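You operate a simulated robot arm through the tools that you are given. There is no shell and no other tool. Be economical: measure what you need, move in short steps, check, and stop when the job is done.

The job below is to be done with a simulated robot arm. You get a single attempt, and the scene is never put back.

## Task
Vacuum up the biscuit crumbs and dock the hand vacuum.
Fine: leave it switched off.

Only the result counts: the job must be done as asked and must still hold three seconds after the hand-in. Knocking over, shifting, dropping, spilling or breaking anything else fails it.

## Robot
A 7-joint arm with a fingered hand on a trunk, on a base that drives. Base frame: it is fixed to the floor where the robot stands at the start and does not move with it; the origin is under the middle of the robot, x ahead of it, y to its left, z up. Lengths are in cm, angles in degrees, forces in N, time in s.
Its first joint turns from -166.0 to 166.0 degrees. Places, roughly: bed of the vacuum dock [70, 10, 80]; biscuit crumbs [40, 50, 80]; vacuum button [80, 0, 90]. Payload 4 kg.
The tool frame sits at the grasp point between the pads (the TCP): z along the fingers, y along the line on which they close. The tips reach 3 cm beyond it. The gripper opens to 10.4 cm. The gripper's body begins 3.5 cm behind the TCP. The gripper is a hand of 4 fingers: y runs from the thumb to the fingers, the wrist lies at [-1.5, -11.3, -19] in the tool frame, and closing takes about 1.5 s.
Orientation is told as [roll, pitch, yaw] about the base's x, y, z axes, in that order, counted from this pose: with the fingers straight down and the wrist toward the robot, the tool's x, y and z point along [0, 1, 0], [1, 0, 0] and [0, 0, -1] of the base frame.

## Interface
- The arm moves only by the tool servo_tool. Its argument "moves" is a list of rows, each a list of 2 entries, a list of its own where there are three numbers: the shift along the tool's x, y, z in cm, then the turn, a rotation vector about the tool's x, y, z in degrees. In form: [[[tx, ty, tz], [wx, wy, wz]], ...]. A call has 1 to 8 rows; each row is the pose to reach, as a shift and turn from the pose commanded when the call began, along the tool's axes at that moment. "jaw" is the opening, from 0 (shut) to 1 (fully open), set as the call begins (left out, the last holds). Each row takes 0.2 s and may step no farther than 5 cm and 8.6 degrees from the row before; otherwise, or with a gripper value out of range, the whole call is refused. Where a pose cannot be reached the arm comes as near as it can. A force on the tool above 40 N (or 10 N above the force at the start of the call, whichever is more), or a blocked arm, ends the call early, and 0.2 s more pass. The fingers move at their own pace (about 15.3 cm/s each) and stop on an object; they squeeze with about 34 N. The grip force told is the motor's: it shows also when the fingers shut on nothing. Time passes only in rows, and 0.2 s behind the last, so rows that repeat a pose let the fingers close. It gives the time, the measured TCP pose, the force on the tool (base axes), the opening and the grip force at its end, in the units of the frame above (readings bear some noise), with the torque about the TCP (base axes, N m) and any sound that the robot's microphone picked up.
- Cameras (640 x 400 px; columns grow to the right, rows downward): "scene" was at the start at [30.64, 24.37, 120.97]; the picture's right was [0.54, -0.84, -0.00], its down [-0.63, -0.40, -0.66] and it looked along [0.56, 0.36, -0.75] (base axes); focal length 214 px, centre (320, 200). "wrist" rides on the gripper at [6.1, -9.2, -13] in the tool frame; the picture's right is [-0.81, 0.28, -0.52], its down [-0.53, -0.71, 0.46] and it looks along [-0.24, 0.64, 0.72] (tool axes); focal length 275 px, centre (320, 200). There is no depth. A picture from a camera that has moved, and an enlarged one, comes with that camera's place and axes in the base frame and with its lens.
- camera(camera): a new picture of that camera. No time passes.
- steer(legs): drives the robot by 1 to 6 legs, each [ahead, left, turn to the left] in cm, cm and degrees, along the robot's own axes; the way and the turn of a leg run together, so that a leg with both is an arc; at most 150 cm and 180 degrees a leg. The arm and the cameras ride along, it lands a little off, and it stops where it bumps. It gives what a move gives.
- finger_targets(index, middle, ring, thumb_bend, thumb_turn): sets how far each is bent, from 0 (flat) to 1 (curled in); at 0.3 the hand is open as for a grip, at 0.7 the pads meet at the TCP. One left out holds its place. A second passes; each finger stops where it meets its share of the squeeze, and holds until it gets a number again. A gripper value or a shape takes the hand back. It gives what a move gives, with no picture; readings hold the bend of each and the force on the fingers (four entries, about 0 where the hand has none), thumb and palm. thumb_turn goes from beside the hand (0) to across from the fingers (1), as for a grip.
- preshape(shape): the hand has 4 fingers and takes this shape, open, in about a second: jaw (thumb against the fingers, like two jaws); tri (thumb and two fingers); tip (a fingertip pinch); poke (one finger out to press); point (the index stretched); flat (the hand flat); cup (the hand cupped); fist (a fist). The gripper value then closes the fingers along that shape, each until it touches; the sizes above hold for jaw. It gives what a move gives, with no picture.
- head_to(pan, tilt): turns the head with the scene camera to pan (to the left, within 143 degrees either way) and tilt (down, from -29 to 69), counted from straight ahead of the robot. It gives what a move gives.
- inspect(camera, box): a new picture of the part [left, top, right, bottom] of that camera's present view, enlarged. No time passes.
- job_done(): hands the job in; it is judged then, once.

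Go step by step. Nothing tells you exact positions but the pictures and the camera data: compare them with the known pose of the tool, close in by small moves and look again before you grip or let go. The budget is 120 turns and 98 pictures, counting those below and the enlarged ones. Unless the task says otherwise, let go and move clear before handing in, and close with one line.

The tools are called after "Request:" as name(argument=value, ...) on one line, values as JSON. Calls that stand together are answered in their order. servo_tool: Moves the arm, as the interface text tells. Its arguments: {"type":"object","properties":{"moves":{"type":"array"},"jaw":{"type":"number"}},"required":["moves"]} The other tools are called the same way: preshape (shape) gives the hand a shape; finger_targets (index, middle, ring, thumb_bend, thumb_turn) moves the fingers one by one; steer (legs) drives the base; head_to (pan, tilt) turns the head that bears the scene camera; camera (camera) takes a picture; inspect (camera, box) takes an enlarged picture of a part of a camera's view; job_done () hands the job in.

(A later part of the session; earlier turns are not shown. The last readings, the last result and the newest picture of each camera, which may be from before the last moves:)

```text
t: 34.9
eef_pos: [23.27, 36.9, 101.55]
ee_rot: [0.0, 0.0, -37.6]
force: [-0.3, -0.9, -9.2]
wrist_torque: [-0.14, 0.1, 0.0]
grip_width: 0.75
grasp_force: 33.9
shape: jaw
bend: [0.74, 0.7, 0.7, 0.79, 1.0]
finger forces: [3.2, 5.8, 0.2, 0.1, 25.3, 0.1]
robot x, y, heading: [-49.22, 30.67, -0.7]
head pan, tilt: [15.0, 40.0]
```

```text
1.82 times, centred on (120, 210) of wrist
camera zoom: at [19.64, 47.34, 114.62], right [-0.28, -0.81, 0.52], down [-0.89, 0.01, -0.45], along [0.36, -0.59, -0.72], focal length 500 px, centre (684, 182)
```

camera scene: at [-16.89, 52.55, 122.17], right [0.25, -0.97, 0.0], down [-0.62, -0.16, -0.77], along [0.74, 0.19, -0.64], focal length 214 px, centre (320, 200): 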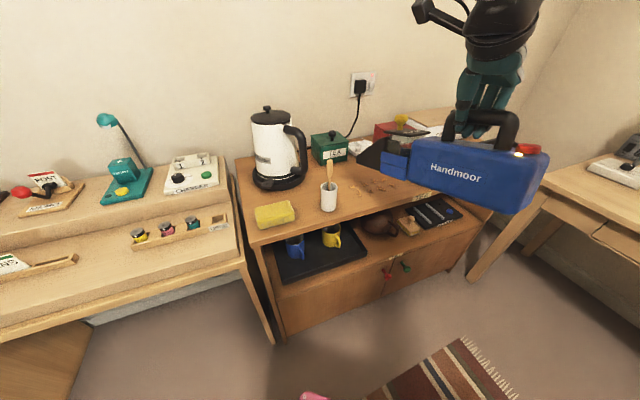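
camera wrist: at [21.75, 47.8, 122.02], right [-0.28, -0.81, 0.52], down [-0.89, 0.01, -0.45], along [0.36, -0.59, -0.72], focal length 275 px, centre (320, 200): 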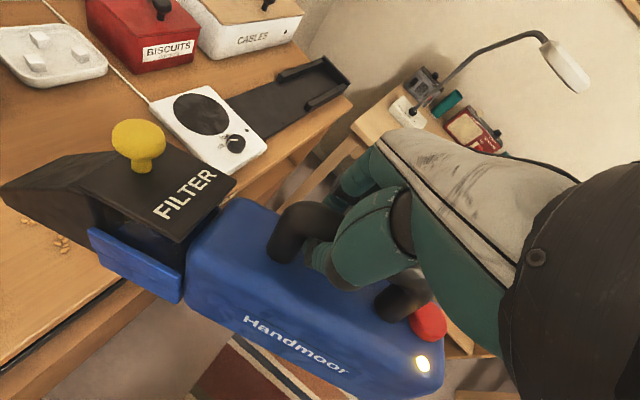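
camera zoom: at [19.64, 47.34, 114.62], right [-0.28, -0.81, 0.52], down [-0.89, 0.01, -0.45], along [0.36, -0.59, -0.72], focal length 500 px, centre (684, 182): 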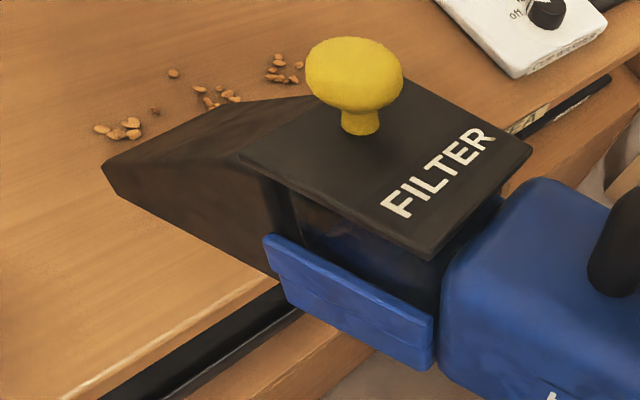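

The nozzle is over the left column. Lowering toward the table in small steps.

Request:
servo_tool(moves=[[[-1, 0, 1.2], [0, 0, 0]], [[-1, 0, 2.2], [0, 0, 0]], [[-1, 0, 2.8], [0, 0, 0]], [[-1, 0, 2.8], [0, 0, 0]]])

Request:
inspect(camera="scene", box=[310, 150, 430, 225])

Request:
inspect(camera="wrist", box=[0, 100, 240, 320])

```text
t: 35.9
eef_pos: [22.48, 36.08, 98.55]
ee_rot: [0.0, 0.0, -37.8]
force: [0.4, -0.9, -8.8]
wrist_torque: [-0.1, 0.06, -0.03]
grip_width: 0.73
grasp_force: 33.6
shape: jaw
bend: [0.74, 0.7, 0.7, 0.79, 1.0]
finger forces: [3.1, 6.0, 0.3, 0.0, 25.6, 0.0]
robot x, y, heading: [-49.66, 30.49, -0.6]
head pan, tilt: [15.0, 40.0]
```

```text
5.33 times, centred on (370, 188) of scene
camera zoom: at [-16.89, 52.55, 122.17], right [0.25, -0.97, 0.0], down [-0.62, -0.16, -0.77], along [0.74, 0.19, -0.64], focal length 1144 px, centre (53, 267)
```

zoom: 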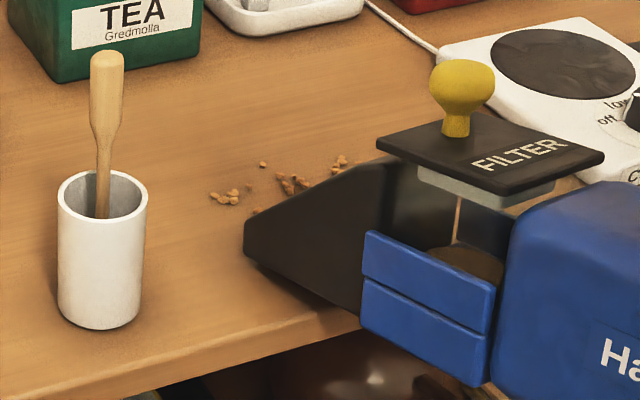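

```text
1.82 times, centred on (120, 210) of wrist
camera zoom: at [19.0, 46.55, 111.63], right [-0.28, -0.81, 0.52], down [-0.89, 0.01, -0.45], along [0.36, -0.59, -0.72], focal length 500 px, centre (684, 182)
```

zoom: 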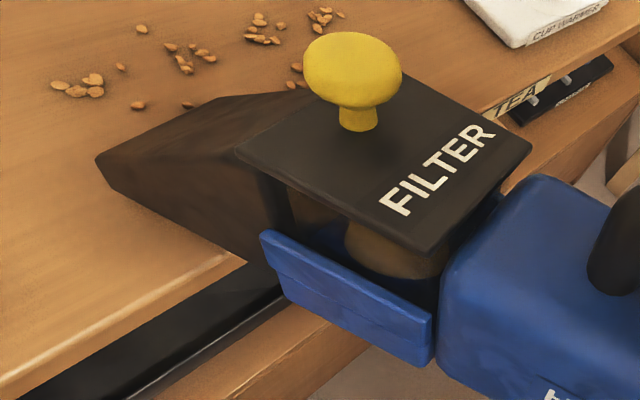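

The tip is about 1 cm above the table now. Moving forward along the left column slightly lower.

Request:
servo_tool(moves=[[[0, 0, 0.4], [0, 0, 0]], [[1, 0, 0.5], [0, 0, 0]], [[2, 0, 0.5], [0, 0, 0]], [[3, 0, 0.5], [0, 0, 0]], [[3, 0, 0.5], [0, 0, 0]]])

Request:
inspect(camera="scene", box=[310, 150, 430, 225])

Request:
inspect(camera="wrist", box=[0, 100, 240, 320])

```text
t: 37.1
eef_pos: [24.29, 38.57, 97.97]
ee_rot: [-0.2, 0.0, -37.6]
force: [0.5, 0.0, -9.3]
wrist_torque: [-0.05, 0.02, 0.0]
grip_width: 0.75
grasp_force: 34.3
shape: jaw
bend: [0.74, 0.7, 0.7, 0.79, 1.0]
finger forces: [2.8, 6.5, 0.6, 0.0, 25.6, 0.0]
robot x, y, heading: [-49.22, 30.41, -0.5]
head pan, tilt: [15.0, 40.0]
```

```text
5.33 times, centred on (370, 188) of scene
camera zoom: at [-16.89, 52.55, 122.17], right [0.25, -0.97, 0.0], down [-0.62, -0.16, -0.77], along [0.74, 0.19, -0.64], focal length 1144 px, centre (53, 267)
```

zoom: 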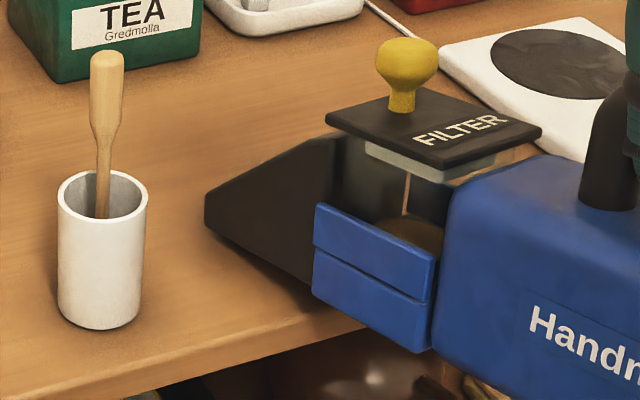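

```text
1.82 times, centred on (120, 210) of wrist
camera zoom: at [20.79, 48.97, 111.12], right [-0.28, -0.81, 0.52], down [-0.89, 0.01, -0.45], along [0.36, -0.59, -0.72], focal length 500 px, centre (684, 182)
```

zoom: 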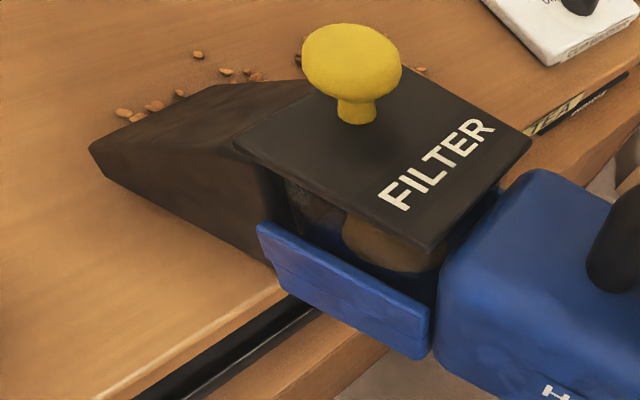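

Continue forward over the far crumbs of this column, then back up to see what's left.

Request:
servo_tool(moves=[[[1.2, 0, 0], [0, 0, 0]], [[2.4, 0, 0], [0, 0, 0]], [[3.6, 0, 0], [0, 0, 0]], [[4.2, 0, 0], [0, 0, 0]], [[4.2, 0, -3], [0, 0, 0]], [[0, 0, -3], [0, 0, 0]], [[-4.2, 0, -3], [0, 0, 0]], [[-4.2, 0, -3], [0, 0, 0]]])

Request:
inspect(camera="scene", box=[310, 150, 430, 225])

Request:
inspect(camera="wrist", box=[0, 100, 240, 320])

```text
t: 38.9
eef_pos: [21.78, 34.96, 100.92]
ee_rot: [0.0, 0.0, -37.6]
force: [-0.2, -0.2, -9.5]
wrist_torque: [-0.13, 0.08, -0.04]
grip_width: 0.75
grasp_force: 34.0
shape: jaw
bend: [0.74, 0.7, 0.7, 0.79, 1.0]
finger forces: [2.6, 5.7, 0.0, 0.1, 24.1, 0.0]
robot x, y, heading: [-49.5, 30.57, -0.7]
head pan, tilt: [15.0, 40.0]
```

```text
5.33 times, centred on (370, 188) of scene
camera zoom: at [-16.89, 52.56, 122.17], right [0.25, -0.97, 0.0], down [-0.62, -0.16, -0.77], along [0.74, 0.19, -0.64], focal length 1144 px, centre (53, 267)
```

zoom: 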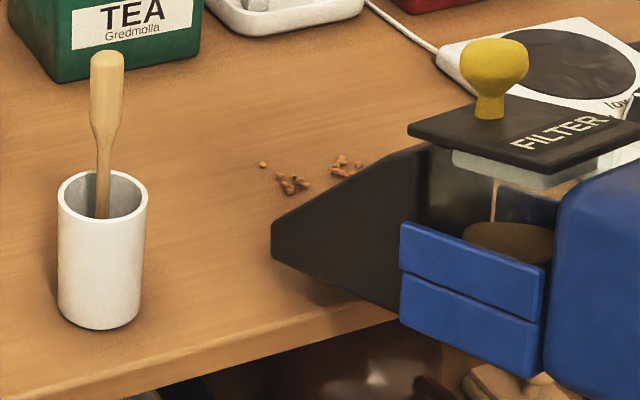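

```text
1.82 times, centred on (120, 210) of wrist
camera zoom: at [18.2, 45.5, 114.01], right [-0.28, -0.81, 0.52], down [-0.89, 0.01, -0.45], along [0.36, -0.59, -0.72], focal length 500 px, centre (684, 182)
```

zoom: 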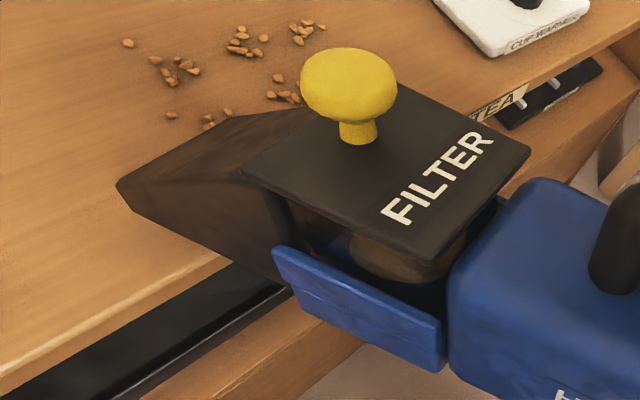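

The left column is gone, so it sucks well. Same stroke over the second column, shifted 4 cm to the right.

Request:
servo_tool(moves=[[[-1.5, 4, 0], [0, 0, 0]], [[-1.5, 4, 2.9], [0, 0, 0]], [[0.5, 4, 2.9], [0, 0, 0]], [[2.5, 4, 2.9], [0, 0, 0]], [[4.5, 4, 2.9], [0, 0, 0]], [[6.5, 4, 2.9], [0, 0, 0]], [[8.0, 4, 2.9], [0, 0, 0]], [[8.0, 4, 2.9], [0, 0, 0]]])

Request:
servo_tool(moves=[[[0, 0, -3], [0, 0, 0]], [[-4.5, 0, -3], [0, 0, 0]], [[-9, 0, -3], [0, 0, 0]], [[-9, 0, -3], [0, 0, 0]]])

Request:
inspect(camera="scene", box=[310, 150, 430, 225])

Request:
inspect(camera="wrist", box=[0, 80, 240, 300])

```text
t: 40.7
eef_pos: [29.74, 39.14, 98.31]
ee_rot: [0.0, 0.0, -37.7]
force: [-0.2, 0.4, -9.1]
wrist_torque: [0.01, 0.0, -0.01]
grip_width: 0.74
grasp_force: 34.2
shape: jaw
bend: [0.74, 0.7, 0.7, 0.8, 1.0]
finger forces: [1.8, 6.4, 0.3, 0.0, 3.7, 0.0]
robot x, y, heading: [-49.44, 30.69, -0.6]
head pan, tilt: [15.0, 40.0]
```

```text
t: 41.7
eef_pos: [24.5, 31.82, 101.14]
ee_rot: [0.1, 0.0, -37.6]
force: [-0.1, -0.1, -9.8]
wrist_torque: [-0.11, 0.11, -0.03]
grip_width: 0.72
grasp_force: 34.2
shape: jaw
bend: [0.74, 0.7, 0.7, 0.8, 1.0]
finger forces: [2.4, 5.2, 0.0, 0.1, 2.7, 0.0]
robot x, y, heading: [-49.35, 30.75, -0.4]
head pan, tilt: [15.0, 40.0]
```

```text
5.33 times, centred on (370, 188) of scene
camera zoom: at [-16.89, 52.55, 122.17], right [0.25, -0.97, 0.0], down [-0.62, -0.16, -0.77], along [0.74, 0.19, -0.64], focal length 1144 px, centre (53, 267)
```

zoom: 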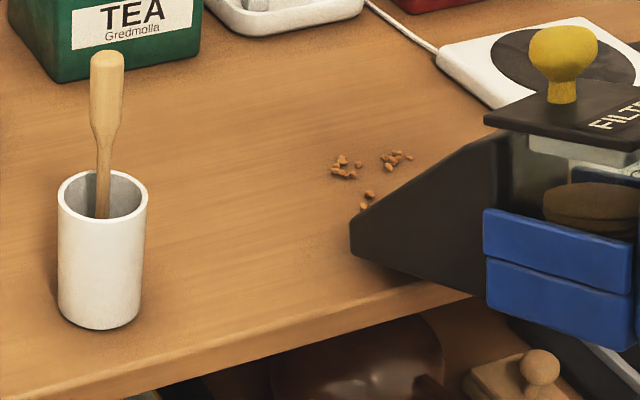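

```text
1.82 times, centred on (120, 190) of wrist
camera zoom: at [21.01, 42.28, 114.22], right [-0.28, -0.81, 0.52], down [-0.89, 0.01, -0.45], along [0.36, -0.59, -0.72], focal length 500 px, centre (684, 218)
```

zoom: 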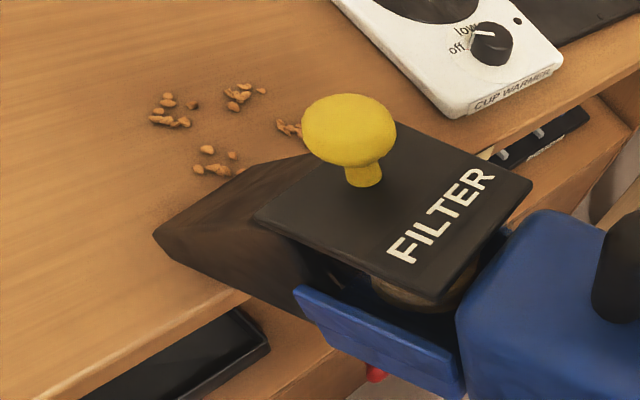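

The second column is clean. The vacuum has drooped a little more in the grip (tip now 20 below the TCP), so I'll descend less for the third column.

Request:
servo_tool(moves=[[[0, 2.6, 0], [0, 0, 0]], [[0, 2.6, 0.6], [0, 0, 0]], [[1.8, 2.6, 0.6], [0, 0, 0]], [[3.6, 2.6, 0.6], [0, 0, 0]], [[5.4, 2.6, 0.6], [0, 0, 0]], [[7.2, 2.6, 0.6], [0, 0, 0]], [[9.0, 2.6, 0.6], [0, 0, 0]], [[9.0, 2.6, 0.6], [0, 0, 0]]], jaw=0)

Request:
servo_tool(moves=[[[0, 0, -3], [0, 0, 0]], [[-4.5, 0, -3], [0, 0, 0]], [[-9, 0, -3], [0, 0, 0]], [[-9, 0, -3], [0, 0, 0]]])

Request:
inspect(camera="scene", box=[330, 140, 490, 240])

Request:
inspect(camera="wrist", box=[0, 80, 240, 300])

```text
t: 43.5
eef_pos: [32.02, 37.66, 100.46]
ee_rot: [0.0, 0.0, -37.7]
force: [0.3, 0.0, -8.7]
wrist_torque: [0.0, 0.1, 0.01]
grip_width: 0.74
grasp_force: 33.9
shape: jaw
bend: [0.74, 0.7, 0.7, 0.8, 1.0]
finger forces: [2.6, 5.6, 0.1, 0.0, 3.1, 0.1]
robot x, y, heading: [-49.56, 30.38, -0.4]
head pan, tilt: [15.0, 40.0]
```

```text
t: 44.5
eef_pos: [26.3, 30.5, 103.48]
ee_rot: [0.0, 0.0, -37.7]
force: [-0.7, -0.4, -10.3]
wrist_torque: [-0.07, 0.09, 0.0]
grip_width: 0.73
grasp_force: 34.0
shape: jaw
bend: [0.74, 0.7, 0.7, 0.8, 1.0]
finger forces: [3.0, 4.5, 0.1, 0.1, 2.7, 0.0]
robot x, y, heading: [-49.43, 30.56, -0.6]
head pan, tilt: [15.0, 40.0]
```

```text
4.00 times, centred on (410, 190) of scene
camera zoom: at [-16.89, 52.55, 122.17], right [0.25, -0.97, 0.0], down [-0.62, -0.16, -0.77], along [0.74, 0.19, -0.64], focal length 858 px, centre (-40, 240)
```

zoom: 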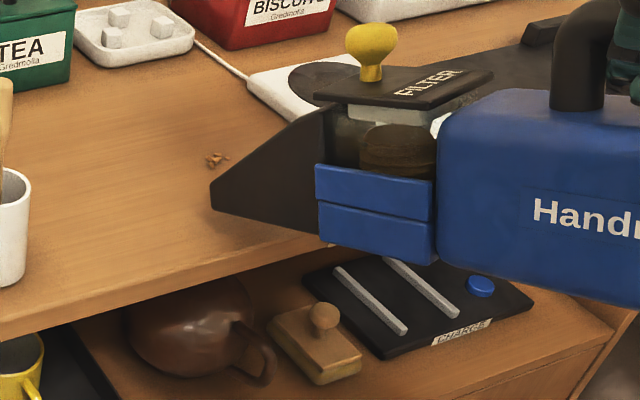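

```text
1.82 times, centred on (120, 190) of wrist
camera zoom: at [22.83, 40.96, 116.56], right [-0.28, -0.81, 0.52], down [-0.89, 0.01, -0.45], along [0.36, -0.59, -0.72], focal length 500 px, centre (684, 218)
```

zoom: 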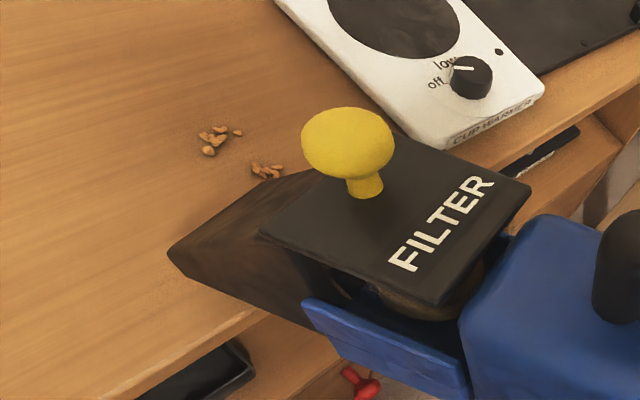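

Only the right column remains. Same stroke shifted 4.6 cm, still clear of the cup warmer.

Request:
servo_tool(moves=[[[-0.8, 4.6, 0], [0, 0, 0]], [[-0.8, 4.6, 2.4], [0, 0, 0]], [[1, 4.6, 2.4], [0, 0, 0]], [[2.8, 4.6, 2.4], [0, 0, 0]], [[4.6, 4.6, 2.4], [0, 0, 0]], [[6.4, 4.6, 2.4], [0, 0, 0]], [[8.0, 4.6, 2.4], [0, 0, 0]], [[8.0, 4.6, 2.4], [0, 0, 0]]])

Request:
servo_tool(moves=[[[0, 0, -4], [0, 0, 0]], [[-4.5, 0, -6], [0, 0, 0]], [[-9, 0, -6], [0, 0, 0]], [[-9, 0, -6], [0, 0, 0]]])

Request:
inspect(camera="scene", box=[270, 100, 510, 250])

Request:
camera(camera="wrist")

```text
t: 46.3
eef_pos: [34.91, 34.05, 101.15]
ee_rot: [-0.1, 0.0, -37.6]
force: [-0.1, -0.4, -9.0]
wrist_torque: [0.1, 0.08, -0.03]
grip_width: 0.69
grasp_force: 33.5
shape: jaw
bend: [0.74, 0.7, 0.7, 0.8, 1.0]
finger forces: [2.6, 5.5, 0.1, 0.0, 3.2, 0.0]
robot x, y, heading: [-49.57, 30.89, -0.6]
head pan, tilt: [15.0, 40.0]
```

```text
t: 47.3
eef_pos: [29.29, 26.69, 107.0]
ee_rot: [0.0, 0.0, -37.6]
force: [0.4, 0.3, -10.3]
wrist_torque: [0.1, 0.08, 0.02]
grip_width: 0.7
grasp_force: 33.9
shape: jaw
bend: [0.74, 0.7, 0.7, 0.8, 1.0]
finger forces: [3.3, 5.4, 0.0, 0.0, 2.9, 0.0]
robot x, y, heading: [-49.2, 30.85, -0.8]
head pan, tilt: [15.0, 40.0]
```

```text
2.67 times, centred on (390, 175) of scene
camera zoom: at [-16.88, 52.55, 122.17], right [0.25, -0.97, 0.0], down [-0.62, -0.16, -0.77], along [0.74, 0.19, -0.64], focal length 572 px, centre (133, 267)
```

zoom: 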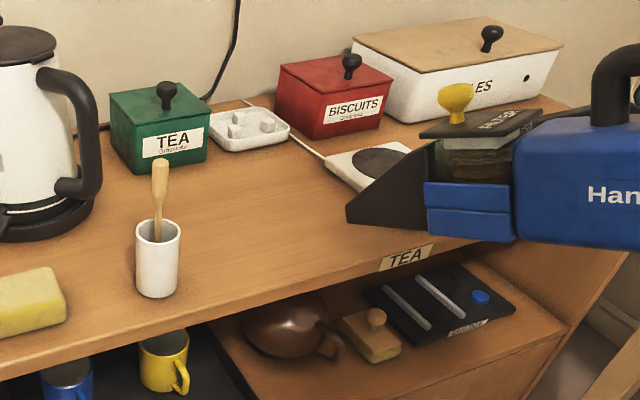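

```text
48 pictures are left
camera wrist: at [25.76, 37.09, 120.24], right [-0.28, -0.81, 0.52], down [-0.89, 0.01, -0.45], along [0.36, -0.59, -0.72], focal length 275 px, centre (320, 200)
```

wrist: 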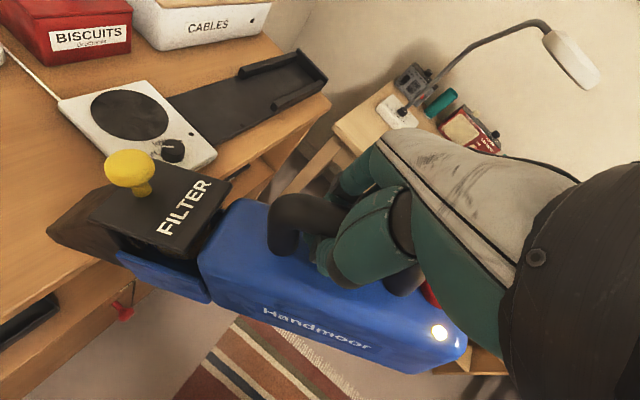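

All visible crumbs are gone. Raising, turning the vacuum back to its original heading, then checking the table again.

Request:
servo_tool(moves=[[[0, 0, -3], [0, 0, 0]], [[0, 0, -5], [0, 0, -8]], [[0, 0, -5], [0, 0, -16]], [[0, 0, -5], [0, 0, -24]], [[0, 0, -5], [0, 0, -32]], [[0, 0, -5], [0, 0, -40]]])

Request:
servo_tool(moves=[[[0, 0, 0], [0, 0, -7]], [[0, 0, 0], [0, 0, -14]], [[0, 0, 0], [0, 0, -21]], [[0, 0, 0], [0, 0, -28]], [[0, 0, 0], [0, 0, -35.6]], [[0, 0, 0], [0, 0, -35.6]]])

Request:
camera(camera="scene")

Request:
inspect(camera="scene", box=[320, 130, 480, 230])

Request:
camera(camera="wrist")

```text
t: 48.7
eef_pos: [29.46, 26.86, 112.17]
ee_rot: [0.1, 0.0, 2.5]
force: [-0.2, 0.7, -10.8]
wrist_torque: [-0.06, 0.13, -0.01]
grip_width: 0.71
grasp_force: 34.7
shape: jaw
bend: [0.74, 0.7, 0.7, 0.8, 1.0]
finger forces: [4.0, 4.3, 1.6, 0.0, 2.4, 0.1]
robot x, y, heading: [-49.56, 30.42, -0.3]
head pan, tilt: [15.0, 40.0]
```

```text
t: 50.1
eef_pos: [29.42, 26.72, 112.18]
ee_rot: [0.0, 0.0, 38.0]
force: [-0.4, 0.2, -10.2]
wrist_torque: [-0.1, 0.04, -0.05]
grip_width: 0.67
grasp_force: 34.1
shape: jaw
bend: [0.74, 0.7, 0.7, 0.8, 1.0]
finger forces: [4.7, 3.7, 1.5, 0.0, 2.6, 0.0]
robot x, y, heading: [-49.78, 30.64, -0.8]
head pan, tilt: [15.0, 40.0]
```

```text
47 pictures are left
camera scene: at [-16.89, 52.55, 122.17], right [0.25, -0.97, 0.0], down [-0.62, -0.16, -0.77], along [0.74, 0.19, -0.64], focal length 214 px, centre (320, 200)
```

scene: 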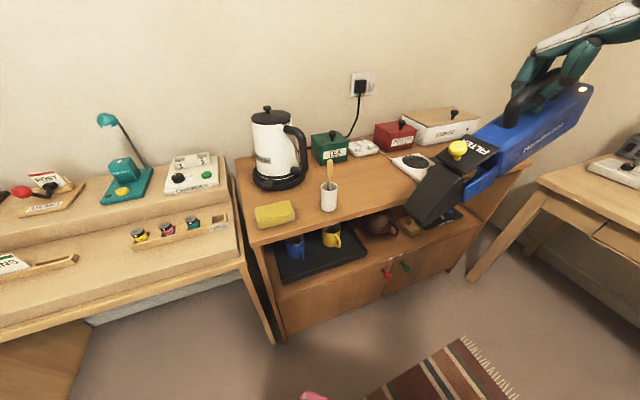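

```text
4.00 times, centred on (400, 180) of scene
camera zoom: at [-16.89, 52.55, 122.17], right [0.25, -0.97, 0.0], down [-0.62, -0.16, -0.77], along [0.74, 0.19, -0.64], focal length 858 px, centre (0, 280)
```

zoom: 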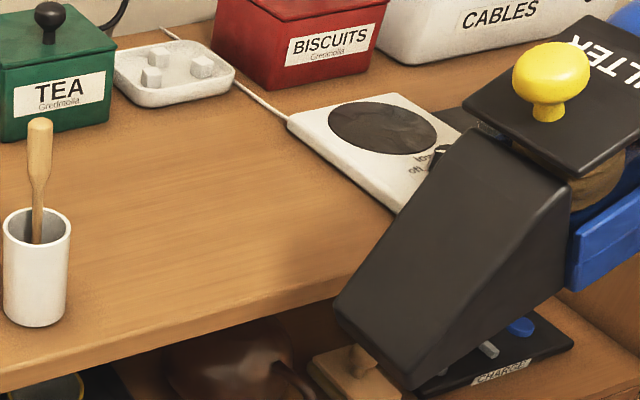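

```text
45 pictures are left
camera wrist: at [18.5, 25.95, 125.26], right [0.72, -0.47, 0.52], down [-0.23, -0.86, -0.46], along [0.66, 0.21, -0.72], focal length 275 px, centre (320, 200)
```

wrist: 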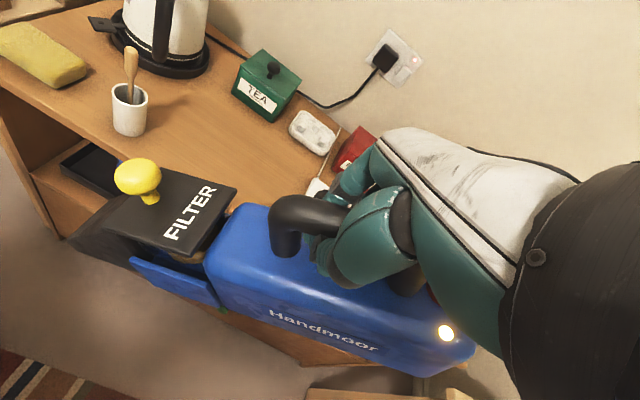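

The table is clean. Now I'll level the vacuum by pitching the hand nose-up about 20° and bring it back to the carrying spot.

Request:
servo_tool(moves=[[[3, 1, 0], [0, 0, 0]], [[6, 2, 0], [0, 0, 0]], [[9, 3, 0], [0, 0, 0]], [[11.5, 3.6, 0], [0, 7, 0]], [[11.5, 3.6, 0], [0, 14, 0]], [[11.5, 3.6, 0], [0, 20, 0]], [[11.5, 3.6, 0], [0, 20, 0]]])

Request:
camera(camera="scene")

Request:
camera(camera="wrist")

```text
t: 51.7
eef_pos: [25.18, 38.25, 112.2]
ee_rot: [20.1, -0.1, 38.0]
force: [-0.2, -0.3, -9.9]
wrist_torque: [-0.26, -0.02, -0.01]
grip_width: 0.69
grasp_force: 34.1
shape: jaw
bend: [0.74, 0.7, 0.71, 0.8, 1.0]
finger forces: [5.2, 2.9, 4.4, 0.0, 1.9, 0.0]
robot x, y, heading: [-49.28, 30.38, -0.6]
head pan, tilt: [15.0, 40.0]
```

```text
44 pictures are left
camera scene: at [-16.9, 52.56, 122.17], right [0.25, -0.97, 0.0], down [-0.62, -0.16, -0.77], along [0.74, 0.19, -0.64], focal length 214 px, centre (320, 200)
```

scene: 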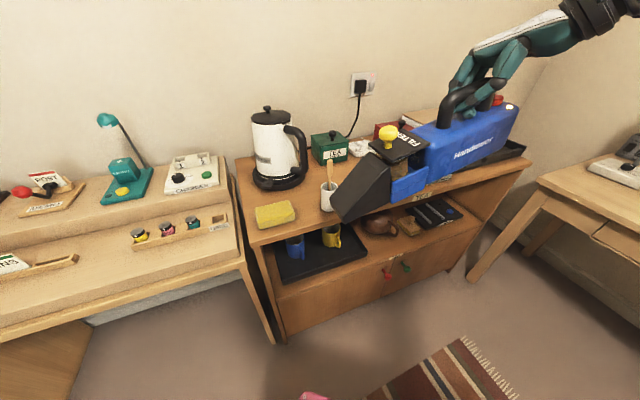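

```text
43 pictures are left
camera wrist: at [17.16, 33.49, 126.49], right [0.79, -0.57, 0.21], down [-0.35, -0.71, -0.61], along [0.5, 0.41, -0.76], focal length 275 px, centre (320, 200)
```

wrist: 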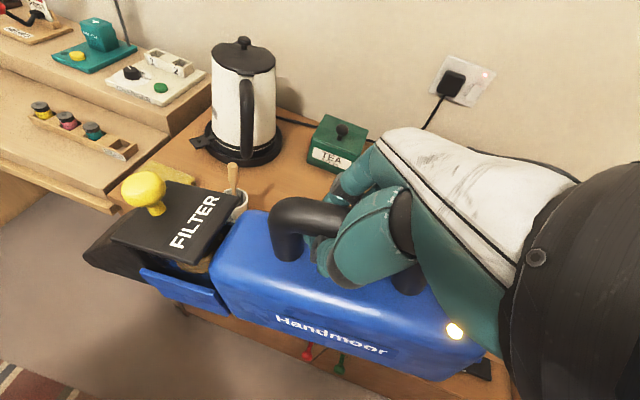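

Still about 13° nose-down by triangulating the indicator and knob. I'll pitch another 13° and then drive back toward the dock.

Request:
servo_tool(moves=[[[0, 0, 0], [0, 7, 0]], [[0, 0, 0], [0, 13, 0]], [[0, 0, 0], [0, 13, 0]]])

Request:
steer(legs=[[0, -30.3, 0.6]])

Request:
camera(camera="scene")

Request:
camera(camera="wrist")

```text
t: 52.5
eef_pos: [25.24, 38.05, 112.14]
ee_rot: [32.9, 0.0, 38.0]
force: [-1.0, 1.2, -9.9]
wrist_torque: [-0.38, -0.23, 0.01]
grip_width: 0.67
grasp_force: 33.8
shape: jaw
bend: [0.74, 0.7, 0.71, 0.8, 1.0]
finger forces: [4.7, 2.1, 7.1, 0.0, 28.6, 0.1]
robot x, y, heading: [-49.63, 30.51, -0.8]
head pan, tilt: [15.0, 40.0]
```

```text
t: 54.6
eef_pos: [25.12, 9.02, 112.17]
ee_rot: [33.0, -0.1, 38.7]
force: [-0.4, -0.6, -10.2]
wrist_torque: [-0.39, -0.2, 0.01]
grip_width: 0.67
grasp_force: 34.4
shape: jaw
bend: [0.74, 0.7, 0.71, 0.8, 1.0]
finger forces: [5.1, 1.8, 7.2, 0.0, 29.9, 0.0]
robot x, y, heading: [-49.6, 0.86, 0.0]
head pan, tilt: [15.0, 40.0]
```

```text
42 pictures are left
camera scene: at [-17.3, 22.93, 122.17], right [0.26, -0.97, 0.0], down [-0.62, -0.17, -0.77], along [0.74, 0.2, -0.64], focal length 214 px, centre (320, 200)
```

scene: 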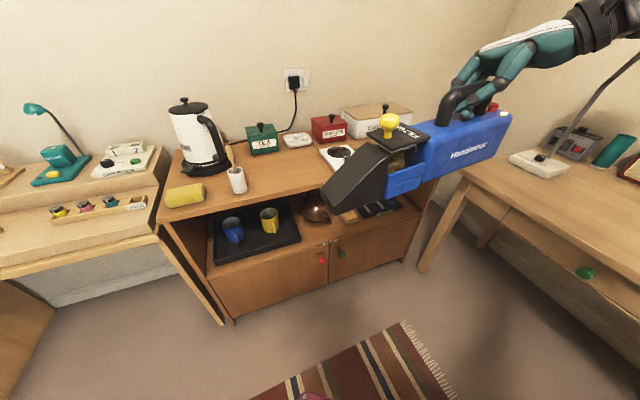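

```text
41 pictures are left
camera wrist: at [19.05, 1.68, 126.45], right [0.81, -0.58, -0.01], down [-0.43, -0.6, -0.67], along [0.38, 0.55, -0.74], focal length 275 px, centre (320, 200)
```

wrist: 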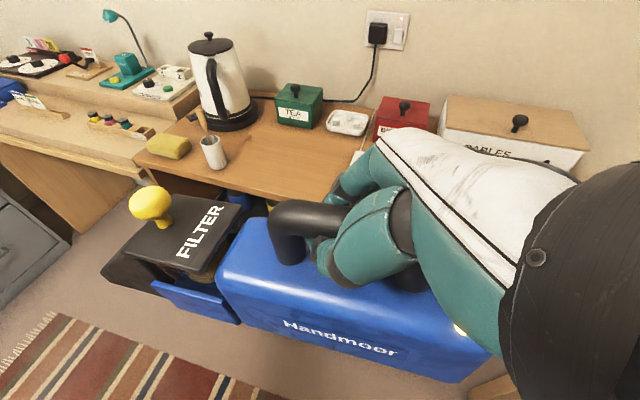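

Now nearly level and firmly held. Adding 4° of pitch, then driving forward to the original standing place.

Request:
servo_tool(moves=[[[0, 0, 0], [0, 4, 0]], [[0, 0, 0], [0, 4, 0]]])

Request:
steer(legs=[[48.8, -0.8, 0]])

Request:
head_to(pan=-5, tilt=40)

Request:
camera(camera="scene")

Request:
camera(camera="wrist")

```text
t: 55.2
eef_pos: [25.05, 8.95, 112.08]
ee_rot: [37.0, 0.1, 38.7]
force: [0.4, 0.2, -10.0]
wrist_torque: [-0.41, -0.23, 0.02]
grip_width: 0.7
grasp_force: 34.1
shape: jaw
bend: [0.74, 0.7, 0.71, 0.8, 1.0]
finger forces: [5.0, 1.6, 8.0, 0.0, 30.6, 0.0]
robot x, y, heading: [-49.71, 0.55, -0.0]
head pan, tilt: [15.0, 40.0]
```

```text
t: 58.1
eef_pos: [74.5, 8.11, 112.09]
ee_rot: [37.0, 0.2, 38.7]
force: [-0.3, 0.2, -10.7]
wrist_torque: [-0.39, -0.2, -0.01]
grip_width: 0.67
grasp_force: 33.8
shape: jaw
bend: [0.74, 0.7, 0.71, 0.8, 1.0]
finger forces: [5.0, 1.6, 8.5, 0.0, 30.8, 0.0]
robot x, y, heading: [-0.32, -0.46, -0.1]
head pan, tilt: [15.0, 40.0]
```

```text
t: 58.9
eef_pos: [74.51, 8.31, 112.06]
ee_rot: [37.1, 0.1, 38.7]
force: [-0.6, 0.2, -10.1]
wrist_torque: [-0.38, -0.2, -0.03]
grip_width: 0.7
grasp_force: 34.0
shape: jaw
bend: [0.74, 0.7, 0.71, 0.8, 1.0]
finger forces: [5.2, 1.6, 8.2, 0.1, 30.8, 0.0]
robot x, y, heading: [-0.01, -0.33, -0.1]
head pan, tilt: [-5.0, 40.0]
```

```text
40 pictures are left
camera scene: at [32.41, 19.25, 122.17], right [-0.09, -1.0, 0.0], down [-0.64, 0.06, -0.77], along [0.76, -0.07, -0.64], focal length 214 px, centre (320, 200)
```

scene: 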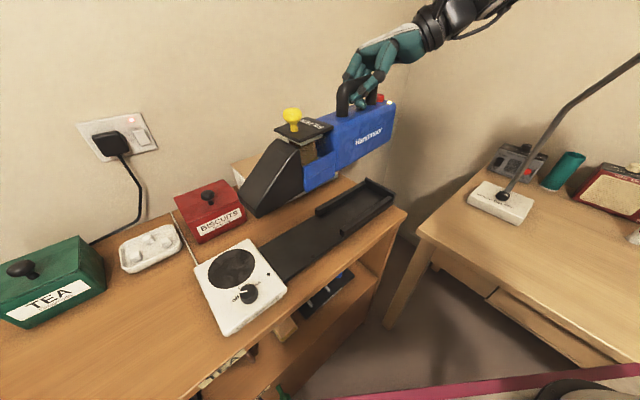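

```text
39 pictures are left
camera wrist: at [69.14, 0.2, 126.25], right [0.81, -0.58, -0.07], down [-0.46, -0.56, -0.68], along [0.35, 0.59, -0.73], focal length 275 px, centre (320, 200)
```

wrist: 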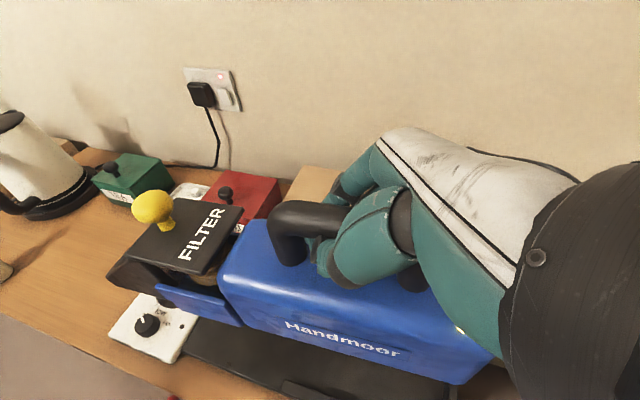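

Back at the dock. Zooming to compare the vacuum's position with the dock bed.

Request:
inspect(camera="scene", box=[220, 70, 420, 290])

Request:
inspect(camera="wrist", box=[80, 160, 520, 400])

```text
1.82 times, centred on (320, 180) of scene
camera zoom: at [32.41, 19.25, 122.17], right [-0.09, -1.0, 0.0], down [-0.64, 0.06, -0.77], along [0.76, -0.07, -0.64], focal length 390 px, centre (320, 236)
```

zoom: 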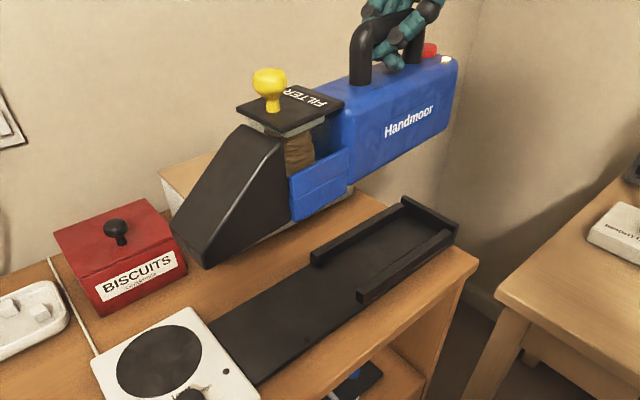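

```text
1.45 times, centred on (300, 280) of wrist
camera zoom: at [69.14, 0.2, 126.25], right [0.81, -0.58, -0.07], down [-0.46, -0.56, -0.68], along [0.35, 0.59, -0.73], focal length 400 px, centre (349, 84)
```

zoom: 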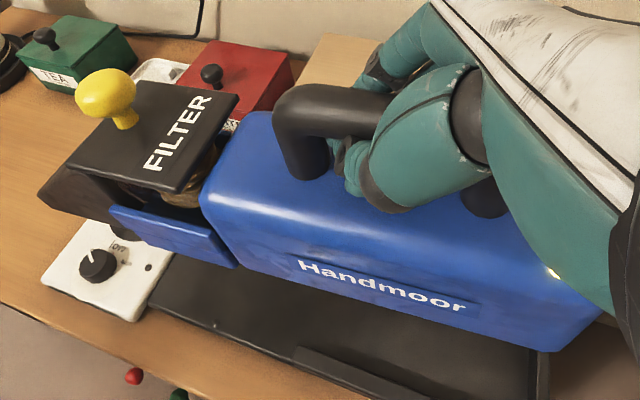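

By triangulation the vacuum has to go about 2.3 cm rearward, 1 cm toward me and 17 cm down, with a 1.5–2° yaw trim. I'll do the trims and 10 cm of the descent, then view from the same head angle as when it was docked.

Request:
servo_tool(moves=[[[-1.8, -0.9, -1.35], [-0.9, 0, 1.2]], [[-4.2, -0.9, 1.85], [-0.9, 0, 1.2]], [[-6.6, -0.9, 5.05], [-0.9, 0, 1.2]], [[-7.8, -0.9, 6.65], [-0.9, 0, 1.2]], [[-7.8, -0.9, 6.65], [-0.9, 0, 1.2]]])

Request:
head_to(pan=-10, tilt=35)

Request:
inspect(camera="scene", box=[240, 90, 430, 310])

Request:
inspect(camera="wrist", box=[80, 160, 520, 400])

```text
t: 60.1
eef_pos: [75.39, 6.05, 102.16]
ee_rot: [37.0, 0.1, 37.2]
force: [0.3, -0.4, -9.6]
wrist_torque: [-0.42, -0.21, -0.01]
grip_width: 0.69
grasp_force: 34.3
shape: jaw
bend: [0.74, 0.7, 0.71, 0.8, 1.0]
finger forces: [5.2, 1.5, 8.8, 0.0, 32.0, 0.0]
robot x, y, heading: [-0.18, -0.45, 0.1]
head pan, tilt: [-5.0, 40.0]
```

```text
t: 60.8
eef_pos: [75.31, 5.95, 102.24]
ee_rot: [37.0, 0.2, 37.2]
force: [0.4, 0.1, -10.0]
wrist_torque: [-0.4, -0.21, -0.02]
grip_width: 0.69
grasp_force: 34.1
shape: jaw
bend: [0.74, 0.7, 0.71, 0.8, 1.0]
finger forces: [5.2, 1.3, 8.8, 0.0, 32.0, 0.1]
robot x, y, heading: [-0.17, -0.29, 0.1]
head pan, tilt: [-10.0, 35.0]
```

```text
1.82 times, centred on (335, 200) of scene
camera zoom: at [32.62, 18.46, 122.92], right [-0.17, -0.98, 0.0], down [-0.57, 0.1, -0.82], along [0.81, -0.14, -0.57], focal length 390 px, centre (293, 200)
```

zoom: 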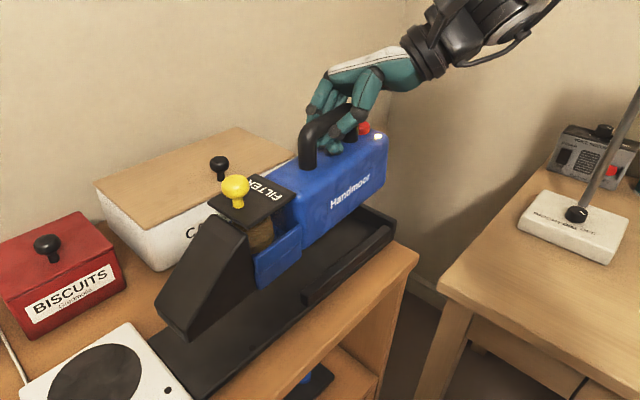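

```text
1.45 times, centred on (300, 280) of wrist
camera zoom: at [69.77, -1.96, 116.33], right [0.8, -0.6, -0.07], down [-0.48, -0.55, -0.68], along [0.37, 0.58, -0.73], focal length 400 px, centre (349, 84)
```

zoom: 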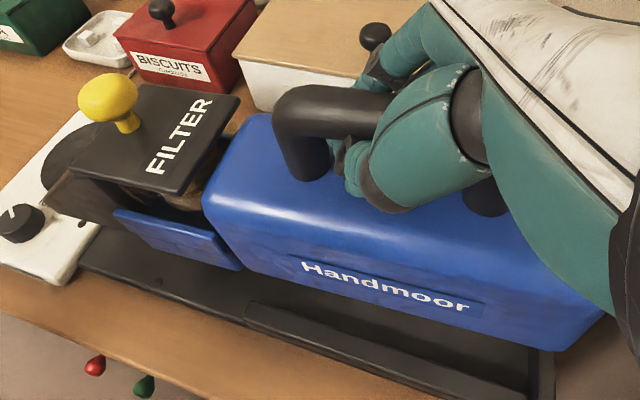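

The knob is now within half a centimetre of its docked line; about 4° of pitch and 1° of yaw remain. I'll trim those and lower 5 cm more.

Request:
servo_tool(moves=[[[0, -0.2, 0], [-0.7, 4, 0.96]], [[-1.5, -0.2, 2.0], [-0.7, 4, 0.96]], [[-3.0, -0.2, 4.0], [-0.7, 4, 0.96]], [[-3.0, -0.2, 4.0], [-0.7, 4, 0.96]]])

Request:
inspect(camera="scene", box=[240, 90, 430, 310])

Request:
inspect(camera="wrist", box=[80, 160, 520, 400])

```text
t: 61.8
eef_pos: [74.94, 5.89, 97.22]
ee_rot: [41.0, 0.2, 36.1]
force: [-0.4, -0.1, -10.8]
wrist_torque: [-0.45, -0.23, 0.01]
grip_width: 0.69
grasp_force: 34.3
shape: jaw
bend: [0.74, 0.7, 0.71, 0.8, 1.0]
finger forces: [5.2, 1.3, 9.7, 0.0, 33.1, 0.0]
robot x, y, heading: [-0.36, 0.22, 0.2]
head pan, tilt: [-10.0, 35.0]
```

```text
1.82 times, centred on (335, 200) of scene
camera zoom: at [32.62, 18.46, 122.92], right [-0.17, -0.98, 0.0], down [-0.57, 0.1, -0.82], along [0.81, -0.14, -0.57], focal length 390 px, centre (293, 200)
```

zoom: 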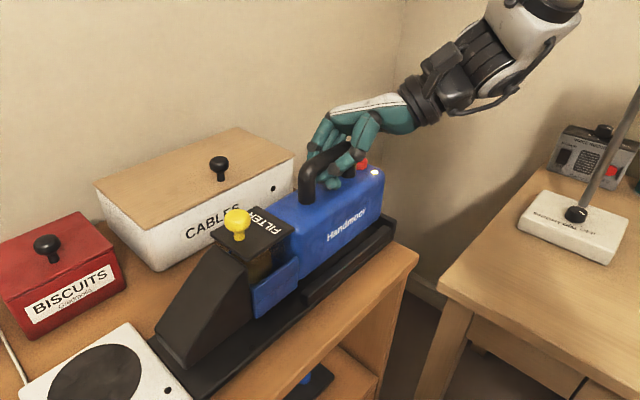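

```text
1.45 times, centred on (300, 280) of wrist
camera zoom: at [69.84, -2.7, 111.08], right [0.78, -0.61, -0.14], down [-0.52, -0.5, -0.69], along [0.35, 0.61, -0.71], focal length 400 px, centre (349, 84)
```

zoom: 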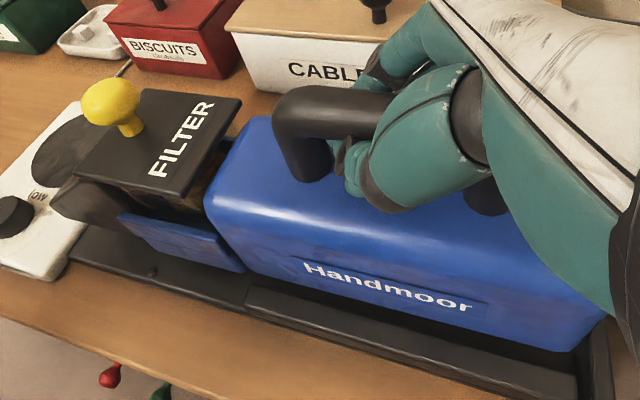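

Very close: about 2.6 cm to go with a last 2° of pitch. Lowering 2 cm.

Request:
servo_tool(moves=[[[-0.12, -0.12, -0.1], [0, 2, 0]], [[-0.78, -0.12, 0.65], [0, 2, 0]], [[-1.43, -0.12, 1.41], [0, 2, 0]], [[-1.43, -0.12, 1.41], [0, 2, 0]]])

Request:
inspect(camera="scene", box=[240, 90, 430, 310])

Request:
inspect(camera="wrist", box=[80, 160, 520, 400])

```text
t: 62.6
eef_pos: [75.33, 6.04, 95.77]
ee_rot: [43.1, -0.5, 35.9]
force: [3.0, 1.6, 9.5]
wrist_torque: [-0.39, 0.04, 0.07]
grip_width: 0.7
grasp_force: 34.1
shape: jaw
bend: [0.74, 0.71, 0.74, 0.8, 1.0]
finger forces: [4.0, 0.2, 19.9, 0.0, 0.9, 0.1]
robot x, y, heading: [0.05, -0.06, -0.0]
head pan, tilt: [-10.0, 35.0]
stopped in row 4: the force on the tool passed its limit at 47 N (the readings are from after the stop); the commanded pose is now the measured one
```

```text
1.82 times, centred on (335, 200) of scene
camera zoom: at [32.58, 18.47, 122.94], right [-0.17, -0.98, 0.0], down [-0.56, 0.1, -0.82], along [0.81, -0.14, -0.57], focal length 390 px, centre (293, 200)
```

zoom: 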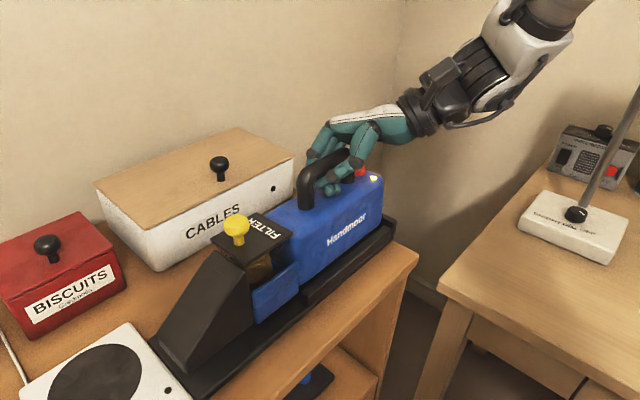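

```text
1.45 times, centred on (300, 280) of wrist
camera zoom: at [70.29, -3.14, 109.52], right [0.78, -0.6, -0.17], down [-0.53, -0.48, -0.7], along [0.34, 0.64, -0.69], focal length 400 px, centre (349, 84)
```

zoom: 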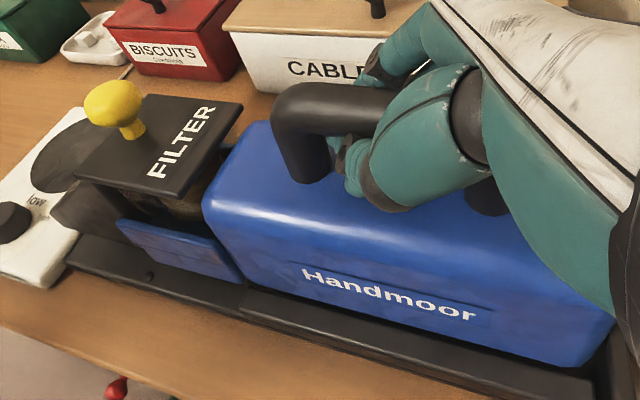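

Something blocked the last centimetre or so. Zooming at the rear end and the rails to see which edge is caught.

Request:
inspect(camera="scene", box=[310, 150, 390, 250])

Request:
inspect(camera="wrist", box=[360, 280, 520, 400])

Request:
inspect(camera="wrist", box=[110, 270, 310, 400])

```text
4.00 times, centred on (350, 200) of scene
camera zoom: at [32.58, 18.47, 122.94], right [-0.17, -0.98, 0.0], down [-0.56, 0.1, -0.82], along [0.81, -0.14, -0.57], focal length 858 px, centre (200, 200)
```

zoom: 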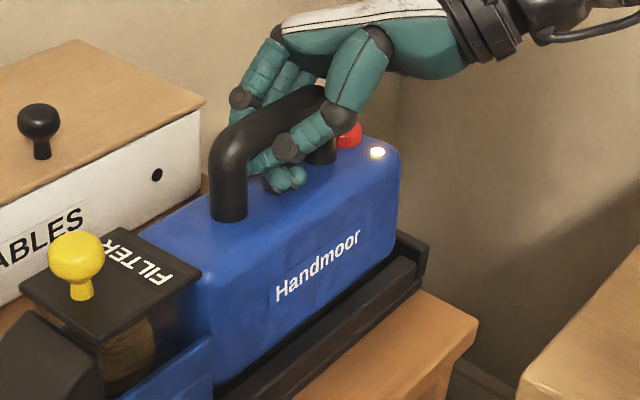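

```text
3.33 times, centred on (440, 340) of wrist
camera zoom: at [70.29, -3.14, 109.52], right [0.78, -0.6, -0.17], down [-0.53, -0.48, -0.7], along [0.34, 0.64, -0.69], focal length 918 px, centre (-80, -267)
```

zoom: 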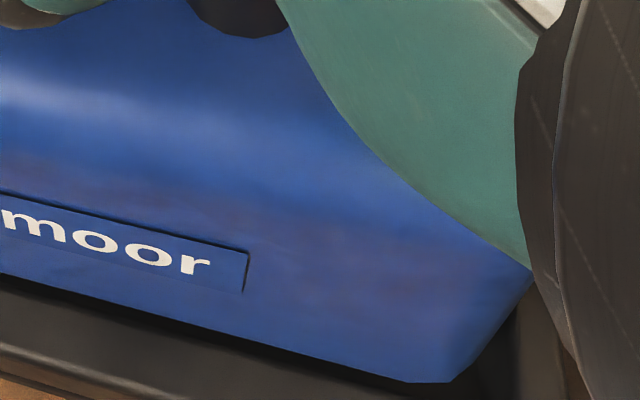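

```text
3.08 times, centred on (210, 335) of wrist
camera zoom: at [70.29, -3.14, 109.52], right [0.78, -0.6, -0.17], down [-0.53, -0.48, -0.7], along [0.34, 0.64, -0.69], focal length 847 px, centre (658, -215)
```

zoom: 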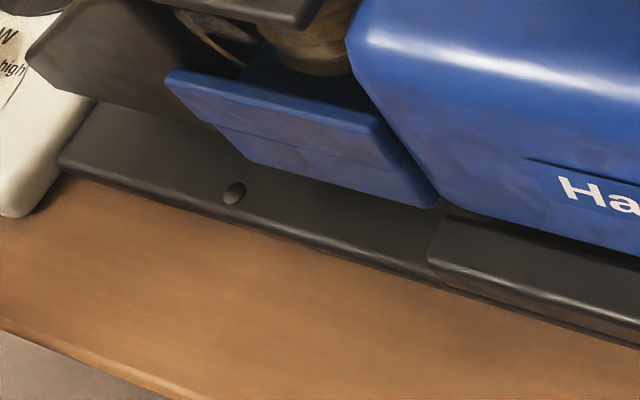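

The vacuum is parallel and about 1.8 cm above the docked height, probably resting on a rail through about 1.5° of over-yaw. I'll raise 1 cm, trim yaw and shift slightly, then lower gently.

Request:
servo_tool(moves=[[[0.7, 0, -0.75], [0, 0, 0]], [[0.7, -0.25, -0.75], [1.0, 0, -1.1]], [[0.7, -0.25, -0.75], [1.0, 0, -1.1]]])

Request:
inspect(camera="scene", box=[240, 90, 430, 310])

Request:
inspect(camera="wrist", box=[80, 160, 520, 400])

```text
t: 63.4
eef_pos: [75.0, 5.75, 96.67]
ee_rot: [43.2, -0.6, 37.4]
force: [0.4, 0.0, -9.4]
wrist_torque: [-0.42, -0.21, 0.02]
grip_width: 0.66
grasp_force: 34.4
shape: jaw
bend: [0.74, 0.71, 0.73, 0.8, 1.0]
finger forces: [3.4, 0.0, 12.1, 0.0, 38.4, 0.0]
robot x, y, heading: [0.08, -0.44, 0.0]
head pan, tilt: [-10.0, 35.0]
```

```text
1.82 times, centred on (335, 200) of scene
camera zoom: at [32.62, 18.46, 122.92], right [-0.17, -0.98, 0.0], down [-0.57, 0.1, -0.82], along [0.81, -0.14, -0.57], focal length 390 px, centre (293, 200)
```

zoom: 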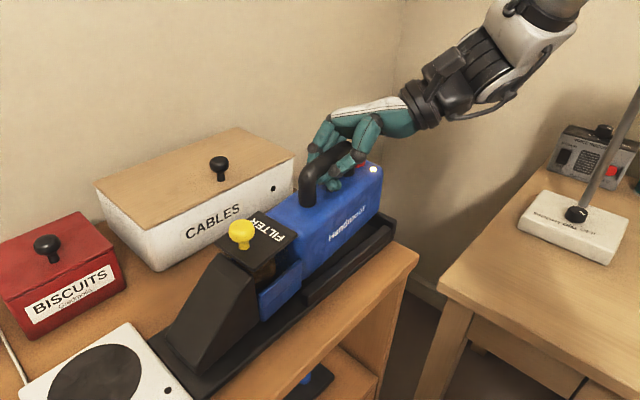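

```text
1.45 times, centred on (300, 280) of wrist
camera zoom: at [70.4, -3.43, 110.46], right [0.79, -0.58, -0.17], down [-0.52, -0.49, -0.7], along [0.32, 0.65, -0.69], focal length 400 px, centre (349, 84)
```

zoom: 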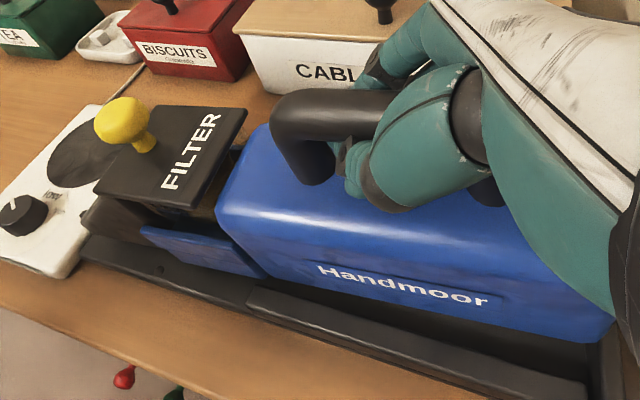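

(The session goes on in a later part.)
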